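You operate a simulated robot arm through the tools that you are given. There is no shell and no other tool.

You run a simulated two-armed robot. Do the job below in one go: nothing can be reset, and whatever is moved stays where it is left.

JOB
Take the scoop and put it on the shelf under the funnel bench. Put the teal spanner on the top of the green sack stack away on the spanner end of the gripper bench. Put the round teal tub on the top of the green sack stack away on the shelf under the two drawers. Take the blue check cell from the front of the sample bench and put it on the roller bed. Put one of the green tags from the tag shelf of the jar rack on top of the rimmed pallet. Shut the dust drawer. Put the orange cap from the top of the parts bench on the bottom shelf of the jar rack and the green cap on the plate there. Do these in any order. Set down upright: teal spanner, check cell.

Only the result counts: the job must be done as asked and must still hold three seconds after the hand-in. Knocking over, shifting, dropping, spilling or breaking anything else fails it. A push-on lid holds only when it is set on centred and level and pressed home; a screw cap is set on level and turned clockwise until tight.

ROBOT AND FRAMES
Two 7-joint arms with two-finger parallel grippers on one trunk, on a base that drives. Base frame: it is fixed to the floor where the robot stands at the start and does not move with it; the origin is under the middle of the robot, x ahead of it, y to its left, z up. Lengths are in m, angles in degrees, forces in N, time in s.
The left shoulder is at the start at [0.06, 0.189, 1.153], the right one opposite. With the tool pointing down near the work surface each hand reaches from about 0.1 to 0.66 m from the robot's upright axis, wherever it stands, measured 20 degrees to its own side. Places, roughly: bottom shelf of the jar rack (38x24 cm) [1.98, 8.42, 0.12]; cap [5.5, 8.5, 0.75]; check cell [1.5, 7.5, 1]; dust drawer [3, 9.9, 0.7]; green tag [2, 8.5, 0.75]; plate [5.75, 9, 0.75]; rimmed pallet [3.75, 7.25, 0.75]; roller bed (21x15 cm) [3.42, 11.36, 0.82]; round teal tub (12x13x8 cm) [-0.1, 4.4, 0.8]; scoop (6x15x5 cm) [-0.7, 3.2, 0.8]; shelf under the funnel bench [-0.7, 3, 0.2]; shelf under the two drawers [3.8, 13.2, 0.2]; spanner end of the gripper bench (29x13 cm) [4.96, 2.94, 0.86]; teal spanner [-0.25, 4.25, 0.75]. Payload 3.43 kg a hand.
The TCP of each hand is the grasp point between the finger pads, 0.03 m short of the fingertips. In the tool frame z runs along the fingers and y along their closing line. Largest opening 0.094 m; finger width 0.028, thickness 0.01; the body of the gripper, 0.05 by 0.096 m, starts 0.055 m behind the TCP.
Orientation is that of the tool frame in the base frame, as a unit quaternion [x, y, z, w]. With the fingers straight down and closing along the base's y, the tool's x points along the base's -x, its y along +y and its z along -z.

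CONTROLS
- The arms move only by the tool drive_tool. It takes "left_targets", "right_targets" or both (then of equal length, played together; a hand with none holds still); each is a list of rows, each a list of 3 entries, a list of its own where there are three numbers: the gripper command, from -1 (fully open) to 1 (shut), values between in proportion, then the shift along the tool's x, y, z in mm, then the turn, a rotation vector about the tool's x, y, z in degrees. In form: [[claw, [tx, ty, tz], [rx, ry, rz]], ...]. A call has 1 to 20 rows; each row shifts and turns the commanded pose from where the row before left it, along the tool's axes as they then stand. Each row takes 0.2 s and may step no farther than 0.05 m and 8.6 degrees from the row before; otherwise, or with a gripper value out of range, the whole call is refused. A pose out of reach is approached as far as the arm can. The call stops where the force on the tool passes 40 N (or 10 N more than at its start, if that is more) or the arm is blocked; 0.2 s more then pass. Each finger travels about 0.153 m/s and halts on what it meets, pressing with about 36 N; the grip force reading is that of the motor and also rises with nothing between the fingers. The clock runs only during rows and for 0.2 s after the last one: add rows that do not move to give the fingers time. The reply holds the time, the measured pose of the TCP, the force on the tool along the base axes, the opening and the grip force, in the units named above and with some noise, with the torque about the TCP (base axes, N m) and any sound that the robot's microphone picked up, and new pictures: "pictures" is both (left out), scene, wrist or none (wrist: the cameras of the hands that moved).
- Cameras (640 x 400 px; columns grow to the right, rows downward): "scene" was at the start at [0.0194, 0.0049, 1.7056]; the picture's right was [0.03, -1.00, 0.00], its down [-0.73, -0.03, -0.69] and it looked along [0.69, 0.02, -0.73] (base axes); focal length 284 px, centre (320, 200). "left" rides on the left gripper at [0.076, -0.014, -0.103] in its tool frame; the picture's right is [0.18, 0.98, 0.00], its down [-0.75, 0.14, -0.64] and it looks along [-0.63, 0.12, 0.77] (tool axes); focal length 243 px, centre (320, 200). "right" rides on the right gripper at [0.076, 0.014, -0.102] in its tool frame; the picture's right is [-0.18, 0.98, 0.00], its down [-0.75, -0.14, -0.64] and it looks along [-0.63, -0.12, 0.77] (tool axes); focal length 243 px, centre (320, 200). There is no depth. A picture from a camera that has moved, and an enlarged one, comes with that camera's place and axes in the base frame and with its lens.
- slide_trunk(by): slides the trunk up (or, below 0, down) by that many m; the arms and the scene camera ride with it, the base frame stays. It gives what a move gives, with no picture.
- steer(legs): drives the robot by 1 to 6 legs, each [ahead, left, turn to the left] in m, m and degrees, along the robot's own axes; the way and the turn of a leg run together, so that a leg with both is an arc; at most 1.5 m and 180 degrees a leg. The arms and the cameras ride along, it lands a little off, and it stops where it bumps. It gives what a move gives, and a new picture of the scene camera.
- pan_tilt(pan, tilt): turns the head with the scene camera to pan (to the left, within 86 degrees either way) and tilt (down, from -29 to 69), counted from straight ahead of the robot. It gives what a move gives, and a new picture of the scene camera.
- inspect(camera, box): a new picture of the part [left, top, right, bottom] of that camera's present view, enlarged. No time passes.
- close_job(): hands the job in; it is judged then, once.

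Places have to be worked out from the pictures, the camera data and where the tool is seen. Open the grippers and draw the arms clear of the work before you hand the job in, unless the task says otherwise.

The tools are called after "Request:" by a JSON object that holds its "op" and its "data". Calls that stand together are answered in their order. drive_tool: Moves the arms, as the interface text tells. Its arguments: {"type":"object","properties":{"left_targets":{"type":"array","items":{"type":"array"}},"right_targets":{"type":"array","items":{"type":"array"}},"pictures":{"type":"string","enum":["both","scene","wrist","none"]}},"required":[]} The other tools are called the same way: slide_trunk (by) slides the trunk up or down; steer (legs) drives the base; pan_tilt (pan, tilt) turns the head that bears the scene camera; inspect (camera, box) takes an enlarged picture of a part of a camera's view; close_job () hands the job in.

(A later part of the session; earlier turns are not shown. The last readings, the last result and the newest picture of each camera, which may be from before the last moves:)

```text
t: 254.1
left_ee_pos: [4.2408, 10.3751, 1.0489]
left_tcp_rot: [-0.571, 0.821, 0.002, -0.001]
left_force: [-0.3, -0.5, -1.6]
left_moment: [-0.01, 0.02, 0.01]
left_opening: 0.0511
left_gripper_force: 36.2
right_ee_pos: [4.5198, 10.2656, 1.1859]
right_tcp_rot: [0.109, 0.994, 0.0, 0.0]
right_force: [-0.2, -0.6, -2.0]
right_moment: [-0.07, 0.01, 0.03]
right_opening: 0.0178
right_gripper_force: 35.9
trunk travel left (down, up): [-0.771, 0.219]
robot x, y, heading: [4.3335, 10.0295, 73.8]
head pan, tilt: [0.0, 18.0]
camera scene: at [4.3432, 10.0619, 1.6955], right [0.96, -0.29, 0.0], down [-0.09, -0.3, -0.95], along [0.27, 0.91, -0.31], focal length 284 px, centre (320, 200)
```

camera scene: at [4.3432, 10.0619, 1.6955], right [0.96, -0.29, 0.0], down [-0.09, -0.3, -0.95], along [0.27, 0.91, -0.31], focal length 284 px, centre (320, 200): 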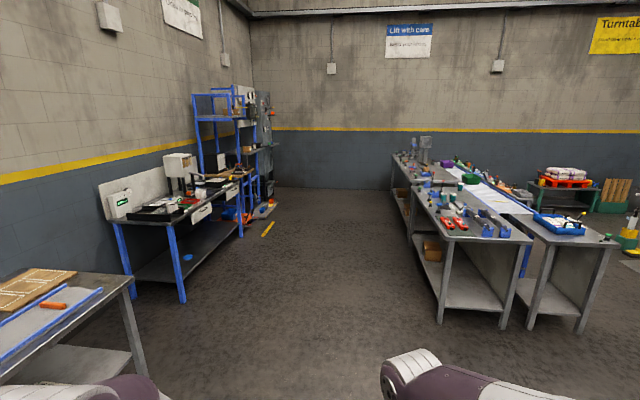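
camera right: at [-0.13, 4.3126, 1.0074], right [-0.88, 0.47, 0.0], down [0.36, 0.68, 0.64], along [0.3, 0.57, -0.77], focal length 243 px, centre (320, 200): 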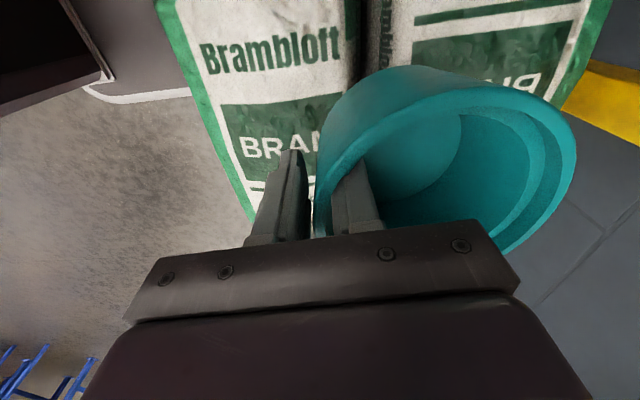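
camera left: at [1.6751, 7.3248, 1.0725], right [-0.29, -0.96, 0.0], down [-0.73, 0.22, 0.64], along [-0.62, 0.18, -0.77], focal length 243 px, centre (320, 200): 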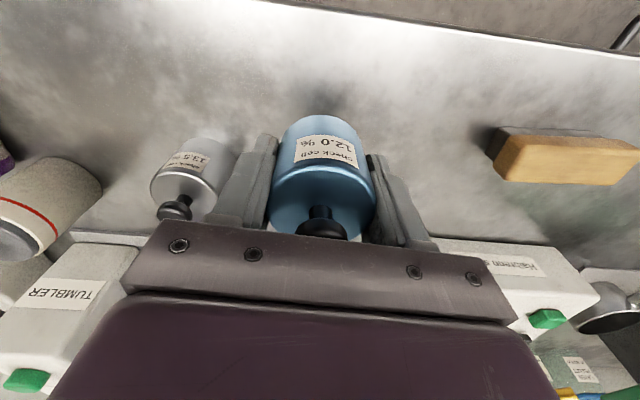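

The roller bed with its blue rails is on the bench at lower left, and further on is the table with two drawers and a shelf beneath. I pull level with the roller bed and turn to face it.

Request:
{"op": "steer", "data": {"legs": [[1.05, 0.0, 0], [0, 0, 84]]}}

Request:
{"op": "pan_tilt", "data": {"pan": 0, "tilt": 35}}

```text
t: 263.1
left_ee_pos: [4.2711, 10.966, 1.0481]
left_tcp_rot: [0.979, -0.203, -0.001, 0.003]
left_force: [-1.1, -0.6, -2.4]
left_moment: [0.02, -0.05, 0.04]
left_opening: 0.0507
left_gripper_force: 36.2
right_ee_pos: [4.3947, 11.2382, 1.1858]
right_tcp_rot: [-0.604, 0.797, 0.0, 0.001]
right_force: [0.4, 0.1, -1.8]
right_moment: [-0.05, -0.05, -0.02]
right_opening: 0.0174
right_gripper_force: 35.6
trunk travel left (down, up): [-0.771, 0.219]
robot x, y, heading: [4.6224, 11.0405, 160.3]
head pan, tilt: [0.0, 18.0]
camera scene: at [4.5904, 11.0537, 1.6955], right [0.34, 0.94, 0.0], down [0.29, -0.1, -0.95], along [-0.9, 0.32, -0.31], focal length 284 px, centre (320, 200)
```

scene: 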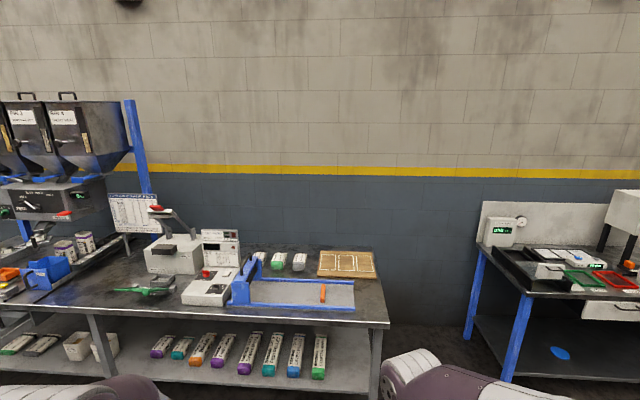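

```text
t: 263.9
left_ee_pos: [4.2711, 10.9663, 1.049]
left_tcp_rot: [0.979, -0.203, -0.001, 0.003]
left_force: [-0.1, 0.4, -1.8]
left_moment: [0.03, 0.01, 0.04]
left_opening: 0.0508
left_gripper_force: 35.7
right_ee_pos: [4.3958, 11.239, 1.1856]
right_tcp_rot: [-0.604, 0.797, -0.001, 0.0]
right_force: [0.1, 0.2, -2.3]
right_moment: [-0.05, -0.07, -0.03]
right_opening: 0.0174
right_gripper_force: 36.2
trunk travel left (down, up): [-0.771, 0.219]
robot x, y, heading: [4.6247, 11.0457, 160.3]
head pan, tilt: [0.0, 35.0]
camera scene: at [4.5953, 11.0519, 1.6685], right [0.34, 0.94, 0.0], down [0.54, -0.19, -0.82], along [-0.77, 0.28, -0.57], focal length 284 px, centre (320, 200)
```

scene: 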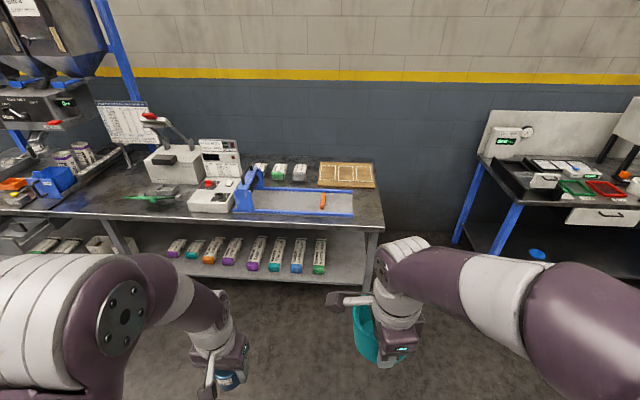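

Request:
{"op": "inspect", "data": {"camera": "scene", "box": [180, 145, 400, 245]}}

```text
2.91 times, centred on (290, 195) of scene
camera zoom: at [4.5953, 11.0519, 1.6685], right [0.34, 0.94, 0.0], down [0.54, -0.19, -0.82], along [-0.77, 0.28, -0.57], focal length 826 px, centre (407, 214)
```

zoom: 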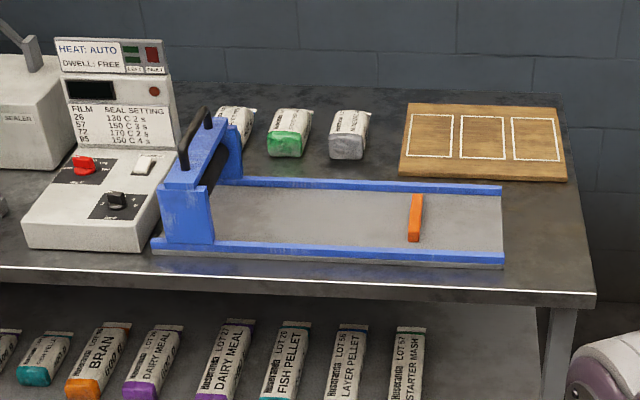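

This matches: the listed centre projects onto the grey bed between the blue rails, left of the orange bar, at (3.42, 11.36). I drive in 0.68 m, slightly to the right, so the left hand can reach it clear of the lever arch.

Request:
{"op": "steer", "data": {"legs": [[0.68, -0.11, 0]]}}

Request:
{"op": "pan_tilt", "data": {"pan": 0, "tilt": 50}}

Request:
{"op": "inspect", "data": {"camera": "scene", "box": [160, 150, 400, 300]}}

Request:
{"op": "inspect", "data": {"camera": "left", "box": [0, 0, 640, 400]}}

```text
t: 267.7
left_ee_pos: [3.6671, 11.2975, 1.0489]
left_tcp_rot: [0.979, -0.201, -0.001, 0.002]
left_force: [0.2, 0.2, -1.3]
left_moment: [-0.03, -0.01, -0.02]
left_opening: 0.0508
left_gripper_force: 35.6
right_ee_pos: [3.7898, 11.5705, 1.1857]
right_tcp_rot: [-0.606, 0.796, -0.001, 0.001]
right_force: [-0.7, -0.2, -2.3]
right_moment: [-0.02, -0.06, -0.02]
right_opening: 0.0175
right_gripper_force: 35.9
trunk travel left (down, up): [-0.771, 0.219]
robot x, y, heading: [4.0187, 11.373, 160.5]
head pan, tilt: [0.0, 35.0]
camera scene: at [3.9922, 11.3841, 1.6684], right [0.33, 0.94, 0.0], down [0.54, -0.19, -0.82], along [-0.77, 0.27, -0.57], focal length 284 px, centre (320, 200)
```

scene: 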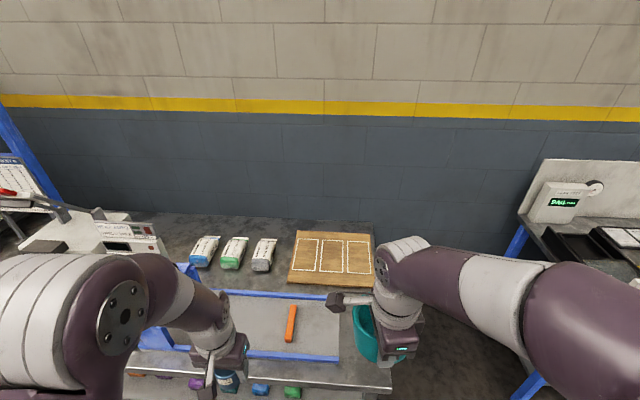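

```text
t: 268.5
left_ee_pos: [3.6677, 11.2974, 1.0482]
left_tcp_rot: [0.98, -0.201, -0.002, 0.003]
left_force: [0.5, 0.2, -2.6]
left_moment: [0.01, -0.01, -0.02]
left_opening: 0.0507
left_gripper_force: 35.3
right_ee_pos: [3.7916, 11.5702, 1.1848]
right_tcp_rot: [-0.605, 0.796, -0.001, 0.001]
right_force: [-0.2, 0.1, -1.2]
right_moment: [-0.09, -0.09, 0.01]
right_opening: 0.0173
right_gripper_force: 36.7
trunk travel left (down, up): [-0.771, 0.219]
robot x, y, heading: [4.0177, 11.3732, 160.7]
head pan, tilt: [0.0, 50.0]
camera scene: at [4.0021, 11.3807, 1.6467], right [0.33, 0.94, 0.0], down [0.72, -0.26, -0.64], along [-0.61, 0.21, -0.77], focal length 284 px, centre (320, 200)
```

scene: 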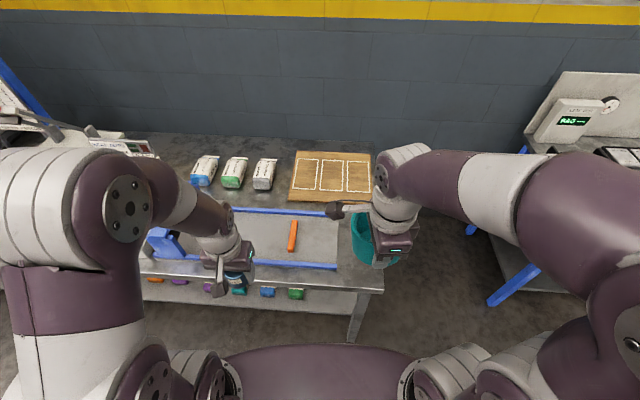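

```text
2.67 times, centred on (280, 225) of scene
camera zoom: at [4.0021, 11.3807, 1.6467], right [0.33, 0.94, 0.0], down [0.72, -0.26, -0.64], along [-0.61, 0.21, -0.77], focal length 757 px, centre (427, 133)
```

zoom: 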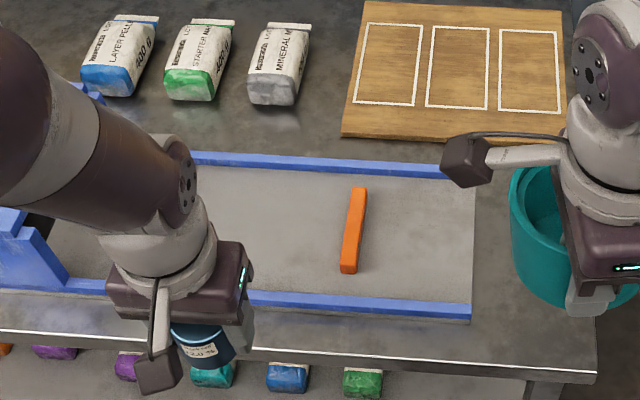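

```text
1.00 times, centred on (320, 200) of left (not enlarged: the box is as wide or as high as the picture)
camera zoom: at [3.7438, 11.2809, 1.1508], right [-0.22, -0.98, 0.0], down [-0.75, 0.17, 0.64], along [-0.63, 0.14, -0.77], focal length 243 px, centre (320, 200)
```

zoom: 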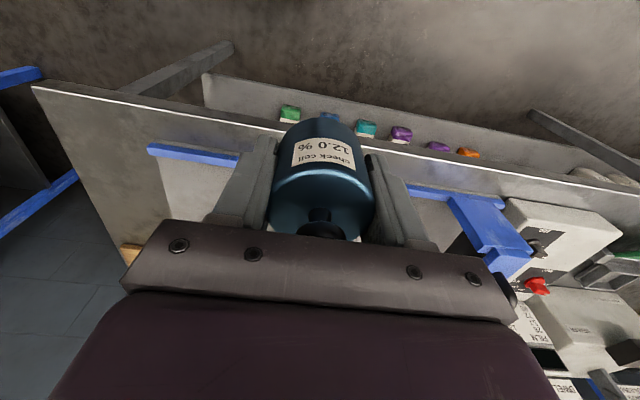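

Using the rails as reference, the bed's free centre is at about (3.439, 11.362). I move the cell over it at the present height.

Request:
{"op": "drive_tool", "data": {"left_targets": [[1, [-39, 5, 0], [0, 0, 0]], [1, [-39, 5, 0], [0, 0, 0]], [1, [-39, 5, 0], [0, 0, 0]], [1, [-39, 5, 0], [0, 0, 0]], [1, [-40, 5, 0], [0, 0, 0]], [1, [-40, 6, 0], [0, 0, 0]], [1, [0, 0, 0], [0, 0, 0]]], "pictures": "both"}}

```text
t: 270.1
left_ee_pos: [3.4385, 11.3622, 1.0504]
left_tcp_rot: [0.979, -0.202, -0.001, 0.003]
left_force: [0.8, 0.5, -2.8]
left_moment: [-0.01, 0.02, 0.0]
left_opening: 0.0509
left_gripper_force: 35.9
right_ee_pos: [3.7927, 11.5701, 1.186]
right_tcp_rot: [-0.605, 0.796, 0.0, 0.0]
right_force: [0.2, 0.3, -1.4]
right_moment: [-0.03, -0.08, -0.02]
right_opening: 0.0174
right_gripper_force: 35.7
trunk travel left (down, up): [-0.771, 0.219]
robot x, y, heading: [4.0175, 11.3744, 160.1]
head pan, tilt: [0.0, 50.0]
camera scene: at [4.0033, 11.3803, 1.6467], right [0.33, 0.94, 0.0], down [0.72, -0.26, -0.64], along [-0.61, 0.21, -0.77], focal length 284 px, centre (320, 200)
camera left: at [3.5144, 11.3466, 1.1525], right [-0.22, -0.98, 0.0], down [-0.75, 0.17, 0.64], along [-0.63, 0.14, -0.76], focal length 243 px, centre (320, 200)
```

scene: 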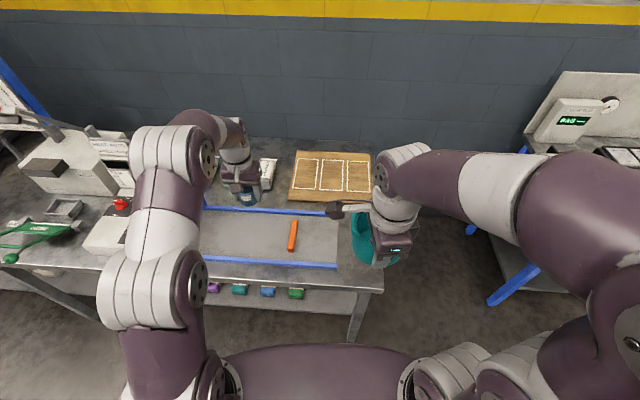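
left: 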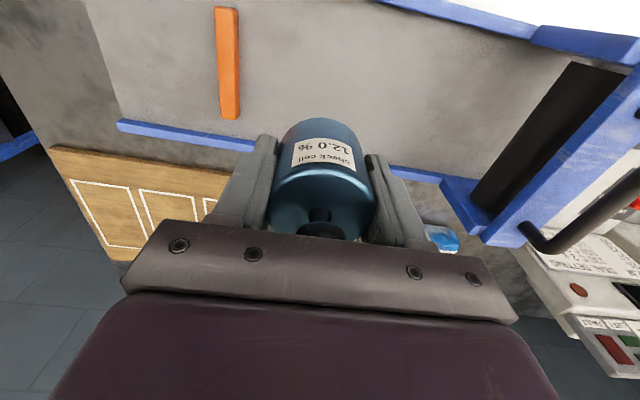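

The landing point lies in the middle of the bed, 12 cm left of the orange bar. I lower the cell to just above the surface.

Request:
{"op": "drive_tool", "data": {"left_targets": [[1, [0, 0, 30], [0, 0, 0]], [1, [0, 0, 35], [0, 0, 0]], [1, [0, 0, 35], [0, 0, 0]], [1, [0, 0, 35], [0, 0, 0]], [1, [0, 0, 25], [0, 0, 0]], [1, [0, 0, 0], [0, 0, 0]]], "pictures": "wrist"}}

```text
t: 271.5
left_ee_pos: [3.4374, 11.3617, 0.8892]
left_tcp_rot: [0.98, -0.201, -0.002, 0.002]
left_force: [-0.1, -0.3, -1.9]
left_moment: [-0.01, 0.02, 0.03]
left_opening: 0.0508
left_gripper_force: 35.9
right_ee_pos: [3.7924, 11.5703, 1.186]
right_tcp_rot: [-0.605, 0.796, -0.001, 0.001]
right_force: [-0.5, 0.5, -1.9]
right_moment: [-0.07, -0.09, -0.02]
right_opening: 0.0175
right_gripper_force: 36.2
trunk travel left (down, up): [-0.771, 0.219]
robot x, y, heading: [4.0194, 11.3729, 160.4]
head pan, tilt: [0.0, 50.0]
camera left: at [3.5137, 11.3446, 0.9914], right [-0.22, -0.98, 0.0], down [-0.75, 0.17, 0.64], along [-0.63, 0.14, -0.76], focal length 243 px, centre (320, 200)
```

left: 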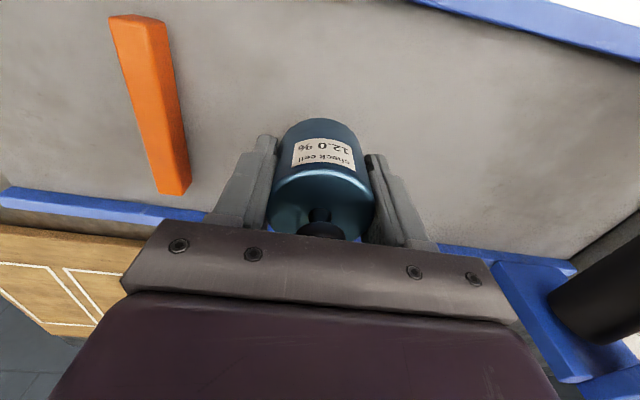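

The cell is a few centimetres above the bed; I feel for contact in small steps.

Request:
{"op": "drive_tool", "data": {"left_targets": [[1, [0, 0, 8], [0, 0, 0]], [1, [0, 0, 6], [0, 0, 0]], [1, [0, 0, 0], [0, 0, 0]]], "pictures": "none"}}

Request:
{"op": "drive_tool", "data": {"left_targets": [[1, [0, 0, 4], [0, 0, 0]], [1, [0, 0, 0], [0, 0, 0]]], "pictures": "none"}}

Request:
{"op": "drive_tool", "data": {"left_targets": [[1, [0, 0, 4], [0, 0, 0]], [1, [0, 0, 0], [0, 0, 0]]], "pictures": "none"}}

```text
t: 272.3
left_ee_pos: [3.4365, 11.3608, 0.8748]
left_tcp_rot: [0.98, -0.201, -0.002, 0.002]
left_force: [1.0, 0.0, -1.9]
left_moment: [0.01, 0.05, 0.01]
left_opening: 0.051
left_gripper_force: 35.6
right_ee_pos: [3.7911, 11.5711, 1.1843]
right_tcp_rot: [-0.605, 0.796, 0.0, 0.0]
right_force: [-0.1, 0.0, -1.9]
right_moment: [0.0, -0.09, -0.01]
right_opening: 0.0175
right_gripper_force: 36.5
trunk travel left (down, up): [-0.771, 0.219]
robot x, y, heading: [4.0202, 11.3707, 160.4]
head pan, tilt: [0.0, 50.0]
```

```text
t: 272.9
left_ee_pos: [3.4379, 11.3608, 0.8716]
left_tcp_rot: [0.98, -0.201, -0.001, 0.003]
left_force: [-0.2, -0.2, -1.7]
left_moment: [0.01, 0.01, 0.0]
left_opening: 0.0507
left_gripper_force: 35.8
right_ee_pos: [3.7914, 11.5699, 1.1853]
right_tcp_rot: [-0.605, 0.796, -0.001, 0.001]
right_force: [-0.5, 0.2, -1.9]
right_moment: [-0.04, -0.07, 0.01]
right_opening: 0.0176
right_gripper_force: 36.8
trunk travel left (down, up): [-0.771, 0.219]
robot x, y, heading: [4.0183, 11.3741, 160.4]
head pan, tilt: [0.0, 50.0]
```

```text
t: 273.5
left_ee_pos: [3.4376, 11.3593, 0.8669]
left_tcp_rot: [0.98, -0.2, -0.002, 0.002]
left_force: [-0.1, -0.3, -2.2]
left_moment: [-0.01, 0.0, -0.02]
left_opening: 0.051
left_gripper_force: 35.8
right_ee_pos: [3.7923, 11.57, 1.1854]
right_tcp_rot: [-0.605, 0.796, -0.001, 0.0]
right_force: [-0.5, 0.0, -1.7]
right_moment: [-0.04, -0.12, 0.0]
right_opening: 0.0176
right_gripper_force: 36.0
trunk travel left (down, up): [-0.771, 0.219]
robot x, y, heading: [4.0181, 11.3742, 160.7]
head pan, tilt: [0.0, 50.0]
```

No contact yet at 0.867 (cell bottom ≈0.825); a little further.

Request:
{"op": "drive_tool", "data": {"left_targets": [[1, [0, 0, 3], [0, 0, 0]], [1, [0, 0, 0], [0, 0, 0]]], "pictures": "none"}}

Request:
{"op": "drive_tool", "data": {"left_targets": [[1, [0, 0, 3], [0, 0, 0]], [1, [0, 0, 0], [0, 0, 0]]], "pictures": "none"}}

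Request:
{"op": "drive_tool", "data": {"left_targets": [[1, [0, 0, 3], [0, 0, 0]], [1, [0, 0, 0], [0, 0, 0]]], "pictures": "wrist"}}

```text
t: 274.1
left_ee_pos: [3.4375, 11.3601, 0.8637]
left_tcp_rot: [0.98, -0.201, -0.001, 0.002]
left_force: [-0.7, 0.9, -1.5]
left_moment: [0.02, 0.0, -0.03]
left_opening: 0.0506
left_gripper_force: 35.9
right_ee_pos: [3.7915, 11.5691, 1.1848]
right_tcp_rot: [-0.605, 0.796, -0.001, 0.001]
right_force: [-0.3, -0.2, -0.9]
right_moment: [-0.05, -0.08, 0.02]
right_opening: 0.0176
right_gripper_force: 36.2
trunk travel left (down, up): [-0.771, 0.219]
robot x, y, heading: [4.0226, 11.3715, 160.6]
head pan, tilt: [0.0, 50.0]
```

```text
t: 274.7
left_ee_pos: [3.4382, 11.3612, 0.8622]
left_tcp_rot: [0.98, -0.201, -0.001, 0.002]
left_force: [0.4, -0.2, -1.5]
left_moment: [-0.01, 0.01, -0.02]
left_opening: 0.0509
left_gripper_force: 35.8
right_ee_pos: [3.7916, 11.569, 1.1848]
right_tcp_rot: [-0.606, 0.796, 0.0, 0.0]
right_force: [0.0, 0.9, -1.4]
right_moment: [-0.04, -0.06, 0.01]
right_opening: 0.0175
right_gripper_force: 36.0
trunk travel left (down, up): [-0.771, 0.219]
robot x, y, heading: [4.0212, 11.3738, 160.5]
head pan, tilt: [0.0, 50.0]
```

```text
t: 275.3
left_ee_pos: [3.4376, 11.3612, 0.8584]
left_tcp_rot: [0.98, -0.201, -0.001, 0.002]
left_force: [0.2, 0.6, -1.8]
left_moment: [0.0, 0.02, 0.0]
left_opening: 0.0511
left_gripper_force: 35.8
right_ee_pos: [3.7917, 11.5698, 1.1858]
right_tcp_rot: [-0.605, 0.796, 0.0, 0.001]
right_force: [0.1, 0.9, -1.9]
right_moment: [-0.01, -0.06, 0.0]
right_opening: 0.0173
right_gripper_force: 36.1
trunk travel left (down, up): [-0.771, 0.219]
robot x, y, heading: [4.0173, 11.3749, 160.5]
head pan, tilt: [0.0, 50.0]
camera left: at [3.5139, 11.3443, 0.9604], right [-0.22, -0.98, 0.0], down [-0.75, 0.17, 0.64], along [-0.63, 0.14, -0.77], focal length 243 px, centre (320, 200)
```

left: 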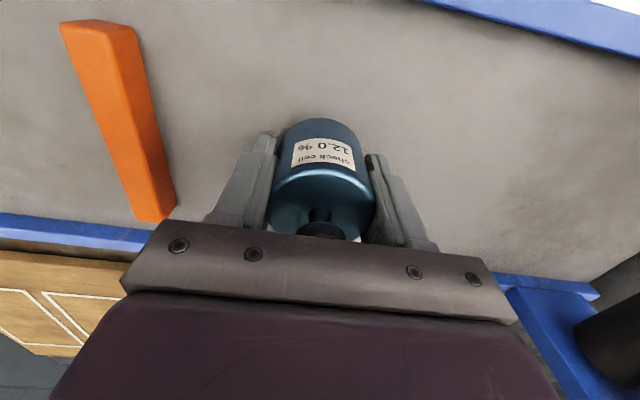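

Still free; continuing down with three 3 mm rows.

Request:
{"op": "drive_tool", "data": {"left_targets": [[1, [0, 0, 3], [0, 0, 0]], [1, [0, 0, 3], [0, 0, 0]], [1, [0, 0, 0], [0, 0, 0]]], "pictures": "none"}}

Request:
{"op": "drive_tool", "data": {"left_targets": [[1, [0, 0, 3], [0, 0, 0]], [1, [0, 0, 0], [0, 0, 0]]], "pictures": "none"}}

Request:
{"op": "drive_tool", "data": {"left_targets": [[1, [0, 0, 3], [0, 0, 0]], [1, [0, 0, 0], [0, 0, 0]]], "pictures": "none"}}

```text
t: 276.1
left_ee_pos: [3.4377, 11.3614, 0.8521]
left_tcp_rot: [0.98, -0.201, -0.001, 0.002]
left_force: [-0.6, 0.1, -1.9]
left_moment: [0.02, 0.03, -0.01]
left_opening: 0.051
left_gripper_force: 35.6
right_ee_pos: [3.7918, 11.5697, 1.186]
right_tcp_rot: [-0.605, 0.796, -0.001, 0.0]
right_force: [-0.1, 0.3, -2.1]
right_moment: [-0.04, -0.07, 0.01]
right_opening: 0.0174
right_gripper_force: 36.2
trunk travel left (down, up): [-0.771, 0.219]
robot x, y, heading: [4.0152, 11.3703, 160.6]
head pan, tilt: [0.0, 50.0]
```

```text
t: 276.7
left_ee_pos: [3.4378, 11.3612, 0.8497]
left_tcp_rot: [0.98, -0.201, -0.001, 0.002]
left_force: [0.0, -0.1, -1.6]
left_moment: [-0.01, 0.02, -0.03]
left_opening: 0.051
left_gripper_force: 36.2
right_ee_pos: [3.7922, 11.5684, 1.1862]
right_tcp_rot: [-0.605, 0.796, 0.0, 0.001]
right_force: [0.6, 0.0, -1.6]
right_moment: [-0.05, -0.1, -0.02]
right_opening: 0.0174
right_gripper_force: 35.4
trunk travel left (down, up): [-0.771, 0.219]
robot x, y, heading: [4.0202, 11.3724, 160.2]
head pan, tilt: [0.0, 50.0]
```

```text
t: 277.3
left_ee_pos: [3.4381, 11.3611, 0.8465]
left_tcp_rot: [0.98, -0.201, -0.001, 0.002]
left_force: [0.6, -0.3, -1.8]
left_moment: [0.01, 0.04, 0.03]
left_opening: 0.0507
left_gripper_force: 36.6
right_ee_pos: [3.7918, 11.5702, 1.1849]
right_tcp_rot: [-0.605, 0.796, -0.001, 0.0]
right_force: [0.6, -0.5, -1.6]
right_moment: [-0.01, -0.1, -0.02]
right_opening: 0.0176
right_gripper_force: 36.0
trunk travel left (down, up): [-0.771, 0.219]
robot x, y, heading: [4.02, 11.3718, 160.4]
head pan, tilt: [0.0, 50.0]
```

Still no contact at 0.8465; I continue.

Request:
{"op": "drive_tool", "data": {"left_targets": [[1, [0, 0, 3], [0, 0, 0]], [1, [0, 0, 0], [0, 0, 0]]], "pictures": "none"}}

Request:
{"op": "drive_tool", "data": {"left_targets": [[1, [0, 0, 3], [0, 0, 0]], [1, [0, 0, 0], [0, 0, 0]]], "pictures": "none"}}

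Request:
{"op": "drive_tool", "data": {"left_targets": [[1, [0, 0, 3], [0, 0, 0]], [1, [0, 0, 0], [0, 0, 0]]], "pictures": "both"}}

```text
t: 277.9
left_ee_pos: [3.4389, 11.3622, 0.8434]
left_tcp_rot: [0.979, -0.202, -0.001, 0.002]
left_force: [-0.5, 0.6, -1.9]
left_moment: [0.01, 0.02, -0.02]
left_opening: 0.0508
left_gripper_force: 36.0
right_ee_pos: [3.7905, 11.5706, 1.1857]
right_tcp_rot: [-0.605, 0.796, -0.001, 0.001]
right_force: [0.1, 0.6, -1.4]
right_moment: [-0.03, -0.07, -0.02]
right_opening: 0.0176
right_gripper_force: 36.3
trunk travel left (down, up): [-0.771, 0.219]
robot x, y, heading: [4.0233, 11.3686, 160.7]
head pan, tilt: [0.0, 50.0]
```

```text
t: 278.5
left_ee_pos: [3.4377, 11.3616, 0.8422]
left_tcp_rot: [0.98, -0.201, -0.004, 0.001]
left_force: [-0.2, -1.9, 14.8]
left_moment: [0.29, 0.15, 0.02]
left_opening: 0.0509
left_gripper_force: 36.1
right_ee_pos: [3.7929, 11.569, 1.1863]
right_tcp_rot: [-0.605, 0.796, 0.0, 0.001]
right_force: [-0.9, 0.1, -1.4]
right_moment: [-0.01, -0.06, 0.01]
right_opening: 0.0174
right_gripper_force: 35.7
trunk travel left (down, up): [-0.771, 0.219]
robot x, y, heading: [4.02, 11.373, 160.3]
head pan, tilt: [0.0, 50.0]
```

```text
t: 279.1
left_ee_pos: [3.4358, 11.3617, 0.8426]
left_tcp_rot: [0.98, -0.201, -0.007, 0.002]
left_force: [6.4, -2.8, 21.4]
left_moment: [0.1, -0.64, -0.11]
left_opening: 0.0507
left_gripper_force: 36.2
right_ee_pos: [3.7935, 11.5698, 1.1856]
right_tcp_rot: [-0.606, 0.795, 0.0, 0.0]
right_force: [0.4, 0.6, -1.6]
right_moment: [-0.05, -0.06, 0.01]
right_opening: 0.0176
right_gripper_force: 35.9
trunk travel left (down, up): [-0.771, 0.219]
robot x, y, heading: [4.0185, 11.3723, 160.5]
head pan, tilt: [0.0, 50.0]
stopped in row 2 (left hand): the force on the tool passed its limit at 41 N (the readings are from after the stop); the commanded pose is now the measured one
camera scene: at [4.0057, 11.3805, 1.6467], right [0.33, 0.94, 0.0], down [0.72, -0.26, -0.64], along [-0.61, 0.21, -0.76], focal length 284 px, centre (320, 200)
camera left: at [3.513, 11.3455, 0.9435], right [-0.22, -0.98, 0.0], down [-0.74, 0.17, 0.65], along [-0.64, 0.14, -0.76], focal length 243 px, centre (320, 200)
```

scene: 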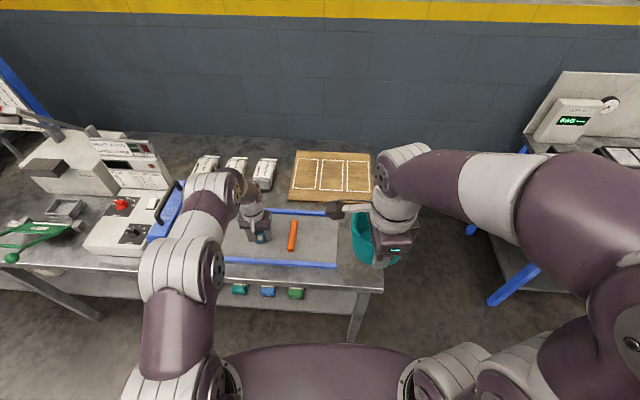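
left: 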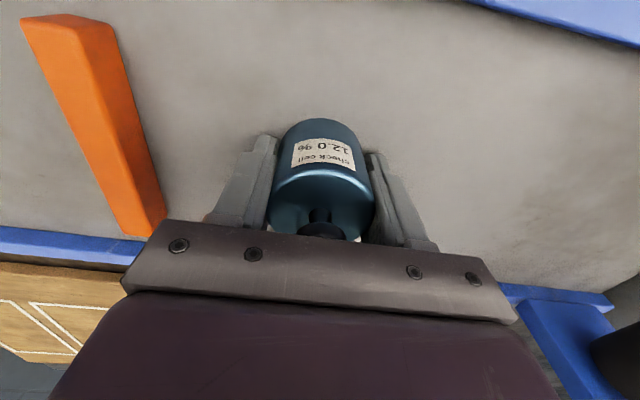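

The cell has landed on the bed. I ease up 1.5 mm, open the fingers and lift straight off.

Request:
{"op": "drive_tool", "data": {"left_targets": [[1, [0, 0, -1.5], [0, 0, 0]], [1, [0, 0, 0], [0, 0, 0]], [0.2, [0, 0, 0], [0, 0, 0]], [-0.4, [0, 0, 0], [0, 0, 0]], [-0.7, [0, 0, 0], [0, 0, 0]], [-0.7, [0, 0, 0], [0, 0, 0]], [-0.7, [0, 0, -25], [0, 0, 0]], [-0.7, [0, 0, -40], [0, 0, 0]], [-0.7, [0, 0, -45], [0, 0, 0]], [-0.7, [0, 0, -45], [0, 0, 0]], [-0.7, [0, 0, 0], [0, 0, 0]]], "pictures": "both"}}

```text
t: 281.5
left_ee_pos: [3.4371, 11.3648, 0.9938]
left_tcp_rot: [0.98, -0.201, -0.005, 0.002]
left_force: [-0.7, 0.5, -0.4]
left_moment: [-0.03, 0.01, 0.0]
left_opening: 0.08
left_gripper_force: 0.1
right_ee_pos: [3.7914, 11.57, 1.1855]
right_tcp_rot: [-0.605, 0.796, -0.001, 0.0]
right_force: [-0.4, -0.2, -2.1]
right_moment: [-0.04, -0.05, 0.0]
right_opening: 0.0176
right_gripper_force: 36.3
trunk travel left (down, up): [-0.771, 0.219]
robot x, y, heading: [4.016, 11.3724, 160.5]
head pan, tilt: [0.0, 50.0]
camera scene: at [4.0017, 11.3804, 1.6467], right [0.33, 0.94, 0.0], down [0.72, -0.26, -0.64], along [-0.61, 0.21, -0.77], focal length 284 px, centre (320, 200)
camera left: at [3.514, 11.3477, 1.0972], right [-0.22, -0.98, 0.0], down [-0.74, 0.17, 0.65], along [-0.63, 0.14, -0.76], focal length 243 px, centre (320, 200)
```

scene: 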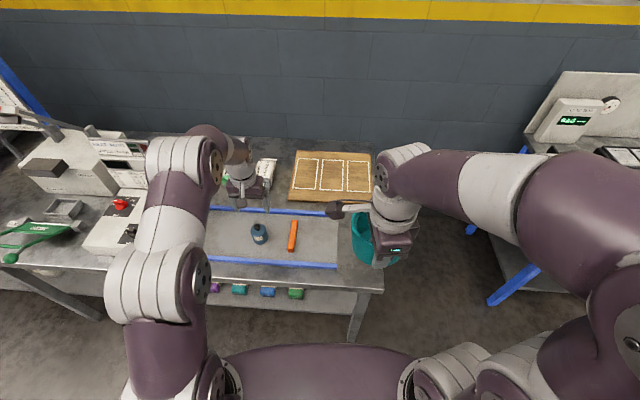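
left: 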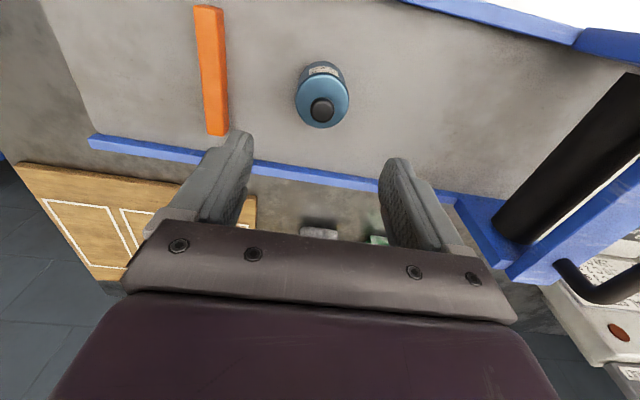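

The check cell stands upright on the roller bed. I draw the left hand in, back away and slide right along the wall to the table with the two drawers.

Request:
{"op": "drive_tool", "data": {"left_targets": [[-0.7, [0, 0, -45], [0, 0, 0]], [-0.7, [10, 0, -45], [0, 0, 0]], [-0.7, [45, 0, 0], [0, 0, 0]], [-0.7, [45, 0, 0], [0, 0, 0]], [-0.7, [45, 0, 0], [0, 0, 0]], [-0.7, [45, 0, 0], [0, 0, 0]], [-0.7, [30, 0, 0], [0, 0, 0]], [-0.7, [0, 0, 0], [0, 0, 0]]], "pictures": "none"}}

Request:
{"op": "pan_tilt", "data": {"pan": 0, "tilt": 30}}

Request:
{"op": "steer", "data": {"legs": [[-0.5, 0, 0], [0, -1.5, 0], [0, -0.45, 0]]}}

```text
t: 283.3
left_ee_pos: [3.6395, 11.2776, 1.0834]
left_tcp_rot: [0.98, -0.2, -0.005, 0.002]
left_force: [0.1, 0.2, 0.0]
left_moment: [0.02, -0.01, 0.02]
left_opening: 0.08
left_gripper_force: 0.1
right_ee_pos: [3.7913, 11.5699, 1.1856]
right_tcp_rot: [-0.606, 0.796, -0.001, 0.001]
right_force: [0.2, 0.9, -2.2]
right_moment: [-0.05, -0.05, 0.02]
right_opening: 0.0175
right_gripper_force: 36.0
trunk travel left (down, up): [-0.771, 0.219]
robot x, y, heading: [4.0204, 11.3743, 160.6]
head pan, tilt: [0.0, 50.0]
```

```text
t: 284.1
left_ee_pos: [3.6398, 11.278, 1.0843]
left_tcp_rot: [0.98, -0.201, -0.005, 0.002]
left_force: [-0.6, -0.4, 0.1]
left_moment: [0.0, -0.02, 0.01]
left_opening: 0.0802
left_gripper_force: 0.0
right_ee_pos: [3.7924, 11.5706, 1.1852]
right_tcp_rot: [-0.605, 0.796, -0.001, 0.001]
right_force: [-0.2, -0.3, -0.7]
right_moment: [-0.03, -0.05, 0.0]
right_opening: 0.0175
right_gripper_force: 36.5
trunk travel left (down, up): [-0.771, 0.219]
robot x, y, heading: [4.0208, 11.3761, 160.8]
head pan, tilt: [0.0, 30.0]
camera scene: at [3.9901, 11.3849, 1.6762], right [0.33, 0.94, 0.0], down [0.47, -0.17, -0.87], along [-0.82, 0.29, -0.5], focal length 284 px, centre (320, 200)
```

scene: 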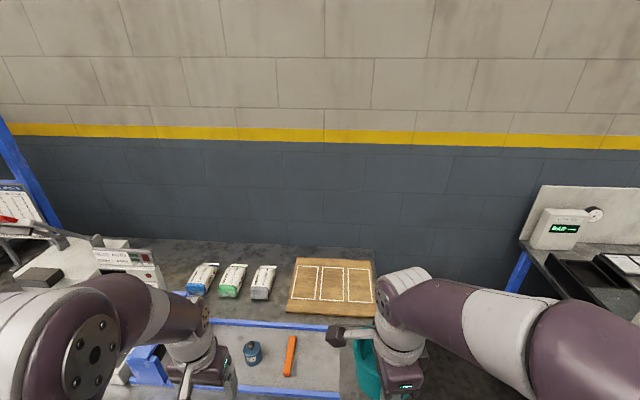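

```text
t: 296.3
left_ee_pos: [4.7555, 12.9369, 1.0855]
left_tcp_rot: [0.98, -0.201, -0.005, 0.003]
left_force: [-0.1, 0.2, 0.3]
left_moment: [-0.01, 0.01, -0.03]
left_opening: 0.0798
left_gripper_force: 0.1
right_ee_pos: [4.9075, 13.2299, 1.1861]
right_tcp_rot: [-0.607, 0.795, -0.001, 0.0]
right_force: [-0.9, 0.2, -2.5]
right_moment: [-0.03, -0.06, -0.01]
right_opening: 0.0177
right_gripper_force: 36.6
trunk travel left (down, up): [-0.771, 0.219]
robot x, y, heading: [5.1349, 13.0329, 160.8]
head pan, tilt: [0.0, 30.0]
camera scene: at [5.1069, 13.0454, 1.6762], right [0.33, 0.94, 0.0], down [0.47, -0.17, -0.87], along [-0.82, 0.29, -0.5], focal length 284 px, centre (320, 200)
```

scene: 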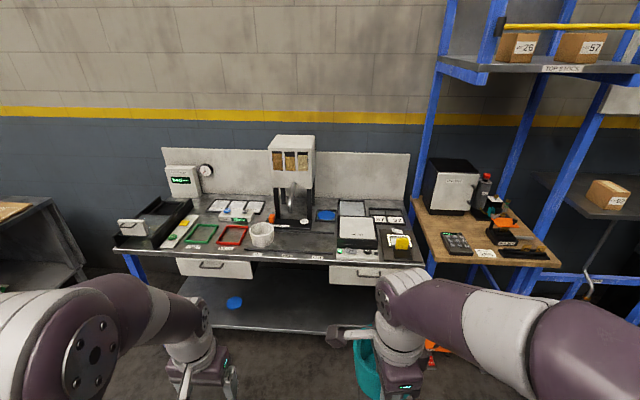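

The table with two drawers has a shelf beneath it with only a blue disc at its left. I zoom in on that shelf.

Request:
{"op": "inspect", "data": {"camera": "scene", "box": [120, 230, 440, 390]}}

```text
2.00 times, centred on (280, 310) of scene
camera zoom: at [5.1069, 13.0454, 1.6762], right [0.33, 0.94, 0.0], down [0.47, -0.17, -0.87], along [-0.82, 0.29, -0.5], focal length 568 px, centre (400, -20)
```

zoom: 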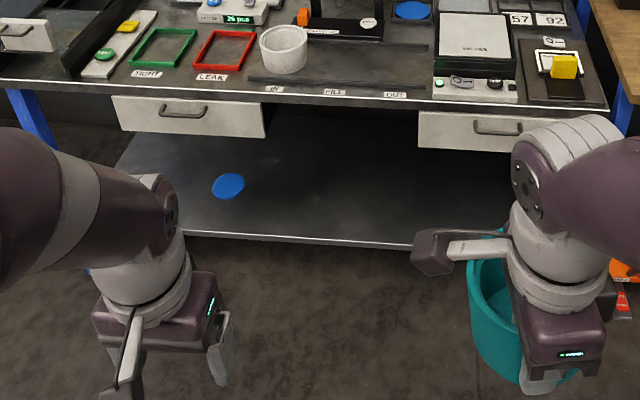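

The shelf (z≈0.2) front edge is about 1.07 m ahead, with an open bay between the drawers. I shift left 0.28 m so the tub faces the free middle of the shelf, then lower the trunk.

Request:
{"op": "steer", "data": {"legs": [[0, 0.28, 0]]}}

Request:
{"op": "slide_trunk", "data": {"by": -0.4}}

Request:
{"op": "slide_trunk", "data": {"by": -0.32}}

Request:
{"op": "drive_tool", "data": {"right_targets": [[1, [0, 0, 30], [0, 0, 0]], [1, [0, 0, 40], [0, 0, 0]], [1, [0, 0, 40], [0, 0, 0]], [1, [0, 0, 0], [0, 0, 0]]], "pictures": "both"}}

```text
t: 298.3
left_ee_pos: [4.6628, 12.6695, 1.0842]
left_tcp_rot: [0.98, -0.201, -0.005, 0.002]
left_force: [-0.8, 0.3, -0.2]
left_moment: [0.0, 0.0, 0.02]
left_opening: 0.0802
left_gripper_force: 0.0
right_ee_pos: [4.8132, 12.9628, 1.1862]
right_tcp_rot: [-0.607, 0.795, -0.001, 0.0]
right_force: [-0.7, 0.5, -1.9]
right_moment: [-0.01, -0.06, -0.02]
right_opening: 0.0177
right_gripper_force: 36.3
trunk travel left (down, up): [-0.771, 0.219]
robot x, y, heading: [5.0433, 12.7659, 160.8]
head pan, tilt: [0.0, 30.0]
camera scene: at [5.013, 12.7788, 1.6762], right [0.33, 0.94, 0.0], down [0.47, -0.17, -0.87], along [-0.82, 0.29, -0.5], focal length 284 px, centre (320, 200)
```

scene: 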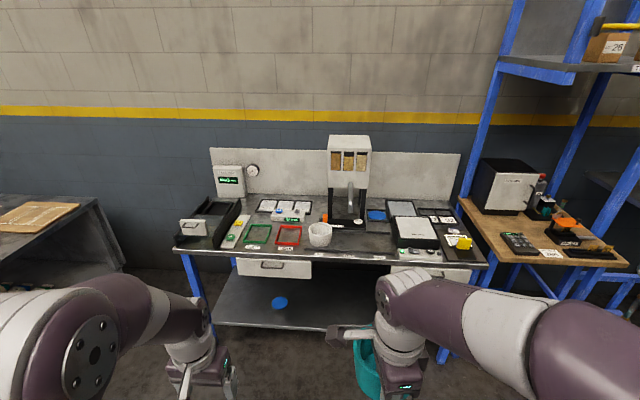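

```text
t: 302.1
left_ee_pos: [4.663, 12.6691, 0.6853]
left_tcp_rot: [0.98, -0.2, -0.006, 0.001]
left_force: [-0.1, 0.7, 0.1]
left_moment: [0.01, 0.0, 0.05]
left_opening: 0.0799
left_gripper_force: 0.2
right_ee_pos: [4.815, 12.963, 0.7857]
right_tcp_rot: [-0.606, 0.795, -0.001, 0.001]
right_force: [-0.9, -0.1, -1.6]
right_moment: [-0.08, -0.07, 0.01]
right_opening: 0.0174
right_gripper_force: 36.2
trunk travel left (down, up): [-0.371, 0.619]
robot x, y, heading: [5.0432, 12.7662, 160.6]
head pan, tilt: [0.0, 30.0]
```

```text
t: 305.3
left_ee_pos: [4.663, 12.6704, 0.3636]
left_tcp_rot: [0.98, -0.2, -0.005, 0.001]
left_force: [0.3, -0.3, 0.4]
left_moment: [-0.02, 0.02, -0.01]
left_opening: 0.0802
left_gripper_force: 0.1
right_ee_pos: [4.8141, 12.962, 0.4644]
right_tcp_rot: [-0.607, 0.795, 0.0, 0.0]
right_force: [0.6, 0.8, -1.0]
right_moment: [-0.04, -0.09, 0.03]
right_opening: 0.0176
right_gripper_force: 35.8
trunk travel left (down, up): [-0.051, 0.939]
robot x, y, heading: [5.0404, 12.7676, 160.7]
head pan, tilt: [0.0, 30.0]
```

```text
t: 306.3
left_ee_pos: [4.6624, 12.6697, 0.364]
left_tcp_rot: [0.98, -0.201, -0.005, 0.001]
left_force: [0.4, -0.8, 0.7]
left_moment: [-0.03, 0.01, 0.0]
left_opening: 0.08
left_gripper_force: 0.0
right_ee_pos: [4.8111, 12.9629, 0.3547]
right_tcp_rot: [-0.606, 0.795, -0.001, 0.0]
right_force: [0.2, -0.7, -2.1]
right_moment: [-0.04, -0.11, 0.0]
right_opening: 0.0172
right_gripper_force: 35.7
trunk travel left (down, up): [-0.051, 0.939]
robot x, y, heading: [5.0422, 12.767, 160.2]
head pan, tilt: [0.0, 30.0]
camera scene: at [5.0127, 12.7779, 0.9562], right [0.33, 0.94, 0.0], down [0.47, -0.17, -0.87], along [-0.82, 0.29, -0.5], focal length 284 px, centre (320, 200)
camera right: at [4.7775, 12.8938, 0.4582], right [-0.9, 0.44, 0.0], down [0.33, 0.69, 0.64], along [0.28, 0.58, -0.77], focal length 243 px, centre (320, 200)
```

scene: 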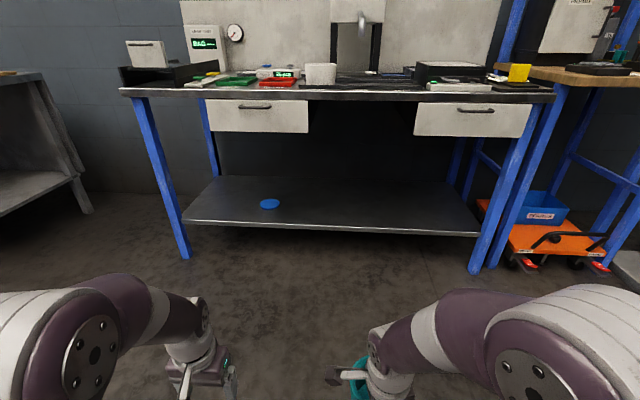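
right: 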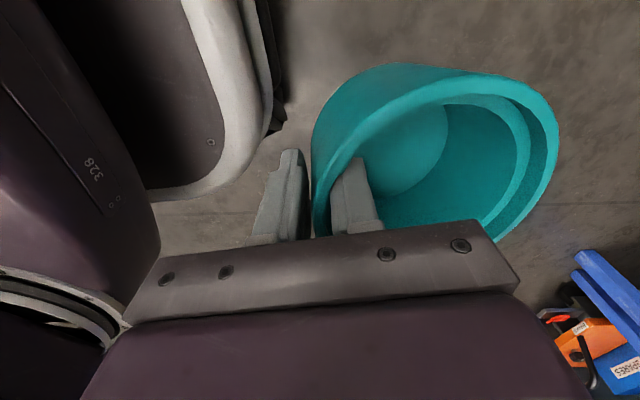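

Under the table everything is clear: shelf front ≈1.08 m ahead, drawer undersides ≈0.66. I drive 0.62 m in with the tub held low, then look.

Request:
{"op": "steer", "data": {"legs": [[0.62, 0, 0]]}}

```text
t: 309.8
left_ee_pos: [4.0801, 12.8722, 0.3638]
left_tcp_rot: [0.98, -0.199, -0.004, 0.002]
left_force: [-0.2, 0.0, -0.1]
left_moment: [0.01, -0.01, -0.04]
left_opening: 0.0799
left_gripper_force: 0.2
right_ee_pos: [4.2283, 13.1655, 0.3566]
right_tcp_rot: [-0.608, 0.794, 0.0, 0.001]
right_force: [0.3, -0.6, -1.8]
right_moment: [-0.04, -0.08, 0.04]
right_opening: 0.0176
right_gripper_force: 35.9
trunk travel left (down, up): [-0.051, 0.939]
robot x, y, heading: [4.459, 12.9702, 160.9]
head pan, tilt: [0.0, 30.0]
camera scene: at [4.4308, 12.9815, 0.9562], right [0.33, 0.94, 0.0], down [0.47, -0.16, -0.87], along [-0.82, 0.28, -0.5], focal length 284 px, centre (320, 200)
```

scene: 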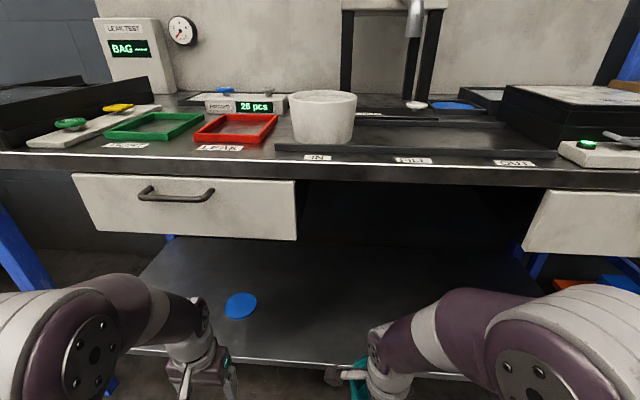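

The shelf edge is 0.47 m ahead. I extend the tub hand forward over the shelf.

Request:
{"op": "drive_tool", "data": {"right_targets": [[1, [0, 40, 0], [0, 0, 0]], [1, [0, 40, 0], [0, 0, 0]], [1, [0, 40, 0], [0, 0, 0]], [1, [0, 40, 0], [0, 0, 0]], [1, [0, 40, 0], [0, 0, 0]], [1, [0, 0, 0], [0, 0, 0]]], "pictures": "both"}}

```text
t: 311.2
left_ee_pos: [4.0802, 12.8722, 0.3653]
left_tcp_rot: [0.98, -0.199, -0.006, 0.001]
left_force: [0.2, -0.2, 0.7]
left_moment: [0.01, 0.0, -0.01]
left_opening: 0.0801
left_gripper_force: 0.1
right_ee_pos: [4.0351, 13.2211, 0.3573]
right_tcp_rot: [-0.608, 0.794, -0.001, 0.0]
right_force: [-0.2, 0.0, -1.2]
right_moment: [-0.04, -0.03, -0.02]
right_opening: 0.0177
right_gripper_force: 36.1
trunk travel left (down, up): [-0.051, 0.939]
robot x, y, heading: [4.4614, 12.9681, 161.0]
head pan, tilt: [0.0, 30.0]
camera scene: at [4.4307, 12.9816, 0.9562], right [0.33, 0.94, 0.0], down [0.47, -0.16, -0.87], along [-0.82, 0.28, -0.5], focal length 284 px, centre (320, 200)
camera right: at [4.0019, 13.1514, 0.4593], right [-0.9, 0.43, 0.0], down [0.33, 0.69, 0.64], along [0.28, 0.58, -0.77], focal length 243 px, centre (320, 200)
```

scene: 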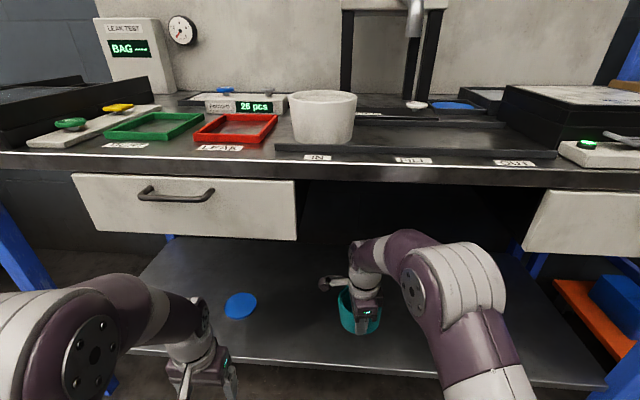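
right: 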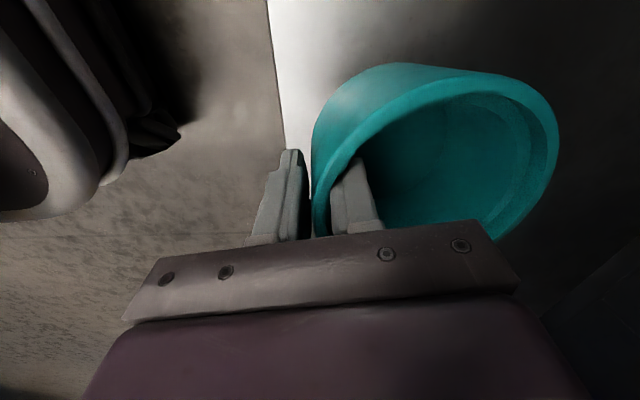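

The shelf edge lies 4 cm behind the grip point, so the whole tub is over the shelf. I go 35 mm further and lower most of the way.

Request:
{"op": "drive_tool", "data": {"right_targets": [[1, [0, 35, 0], [0, 0, 0]], [1, [0, 0, 25], [0, 0, 0]], [1, [0, 0, 25], [0, 0, 0]], [1, [0, 0, 20], [0, 0, 0]], [1, [0, 0, 0], [0, 0, 0]]], "pictures": "both"}}

```text
t: 312.4
left_ee_pos: [4.0805, 12.8706, 0.3651]
left_tcp_rot: [0.98, -0.197, -0.004, 0.002]
left_force: [0.0, 0.5, -0.1]
left_moment: [0.02, 0.01, 0.02]
left_opening: 0.0801
left_gripper_force: 0.0
right_ee_pos: [4.0014, 13.2268, 0.2843]
right_tcp_rot: [-0.608, 0.794, 0.0, 0.0]
right_force: [0.5, -0.1, -0.2]
right_moment: [-0.01, 0.04, 0.01]
right_opening: 0.0175
right_gripper_force: 35.8
trunk travel left (down, up): [-0.051, 0.939]
robot x, y, heading: [4.4638, 12.9737, 160.9]
head pan, tilt: [0.0, 30.0]
camera scene: at [4.4308, 12.9815, 0.9563], right [0.33, 0.94, 0.0], down [0.47, -0.16, -0.87], along [-0.82, 0.28, -0.5], focal length 284 px, centre (320, 200)
camera right: at [3.9677, 13.1581, 0.3872], right [-0.9, 0.43, 0.0], down [0.33, 0.69, 0.64], along [0.28, 0.58, -0.77], focal length 243 px, centre (320, 200)
```

scene: 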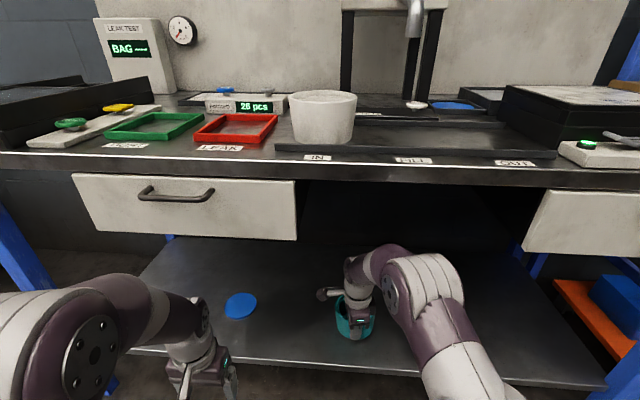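
right: 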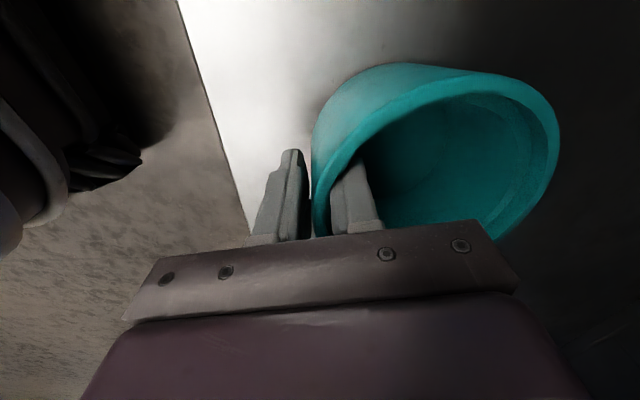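

The tub must be close to the shelf (the load reading has eased). I lower in 3 mm steps.

Request:
{"op": "drive_tool", "data": {"right_targets": [[1, [0, 0, 3], [0, 0, 0]], [1, [0, 0, 0], [0, 0, 0]]], "pictures": "none"}}

Request:
{"op": "drive_tool", "data": {"right_targets": [[1, [0, 0, 3], [0, 0, 0]], [1, [0, 0, 0], [0, 0, 0]]], "pictures": "none"}}

```text
t: 313.0
left_ee_pos: [4.0808, 12.872, 0.3646]
left_tcp_rot: [0.98, -0.198, -0.005, 0.002]
left_force: [0.0, -0.1, -1.2]
left_moment: [-0.02, -0.03, 0.01]
left_opening: 0.0799
left_gripper_force: 0.0
right_ee_pos: [4.0011, 13.2273, 0.2822]
right_tcp_rot: [-0.608, 0.794, 0.0, 0.0]
right_force: [2.0, -1.1, 4.3]
right_moment: [0.1, 0.26, 0.02]
right_opening: 0.0174
right_gripper_force: 36.4
trunk travel left (down, up): [-0.051, 0.939]
robot x, y, heading: [4.4602, 12.9709, 160.7]
head pan, tilt: [0.0, 30.0]
```

```text
t: 313.6
left_ee_pos: [4.0817, 12.8722, 0.3646]
left_tcp_rot: [0.98, -0.198, -0.004, 0.001]
left_force: [0.0, 0.1, 0.1]
left_moment: [0.02, -0.03, 0.01]
left_opening: 0.0799
left_gripper_force: 0.1
right_ee_pos: [4.0025, 13.2272, 0.2794]
right_tcp_rot: [-0.608, 0.794, -0.001, 0.0]
right_force: [1.2, -0.5, 0.4]
right_moment: [0.04, 0.19, -0.02]
right_opening: 0.0177
right_gripper_force: 35.9
trunk travel left (down, up): [-0.051, 0.939]
robot x, y, heading: [4.4597, 12.9678, 160.7]
head pan, tilt: [0.0, 30.0]
```

First touch at 0.282, then the tub levelled itself slightly. I go down a little more to seat it.

Request:
{"op": "drive_tool", "data": {"right_targets": [[1, [0, 0, 3], [0, 0, 0]], [1, [0, 0, 0], [0, 0, 0]]], "pictures": "none"}}

Request:
{"op": "drive_tool", "data": {"right_targets": [[1, [0, 0, 3], [0, 0, 0]], [1, [0, 0, 0], [0, 0, 0]]], "pictures": "wrist"}}

```text
t: 314.2
left_ee_pos: [4.0802, 12.8709, 0.3643]
left_tcp_rot: [0.98, -0.198, -0.004, 0.001]
left_force: [-0.5, 0.1, -0.1]
left_moment: [0.03, 0.01, 0.02]
left_opening: 0.0799
left_gripper_force: 0.1
right_ee_pos: [4.001, 13.2271, 0.2766]
right_tcp_rot: [-0.608, 0.794, -0.001, 0.0]
right_force: [1.2, 0.1, 1.7]
right_moment: [0.0, 0.25, 0.0]
right_opening: 0.0176
right_gripper_force: 36.0
trunk travel left (down, up): [-0.051, 0.939]
robot x, y, heading: [4.4627, 12.9709, 160.8]
head pan, tilt: [0.0, 30.0]
```

```text
t: 314.8
left_ee_pos: [4.0797, 12.8726, 0.366]
left_tcp_rot: [0.98, -0.198, -0.005, 0.002]
left_force: [0.5, 0.2, -0.9]
left_moment: [-0.01, -0.02, -0.01]
left_opening: 0.0798
left_gripper_force: 0.1
right_ee_pos: [4.0019, 13.227, 0.2746]
right_tcp_rot: [-0.608, 0.794, 0.0, 0.001]
right_force: [1.9, -0.8, 3.5]
right_moment: [0.0, 0.35, 0.06]
right_opening: 0.018
right_gripper_force: 36.2
trunk travel left (down, up): [-0.051, 0.939]
robot x, y, heading: [4.462, 12.9694, 160.7]
head pan, tilt: [0.0, 30.0]
camera right: at [3.9683, 13.1585, 0.3761], right [-0.9, 0.43, 0.0], down [0.33, 0.69, 0.64], along [0.28, 0.58, -0.77], focal length 243 px, centre (320, 200)
```

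right: 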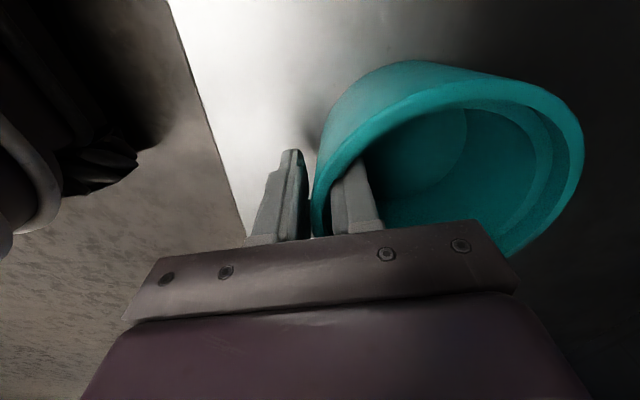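

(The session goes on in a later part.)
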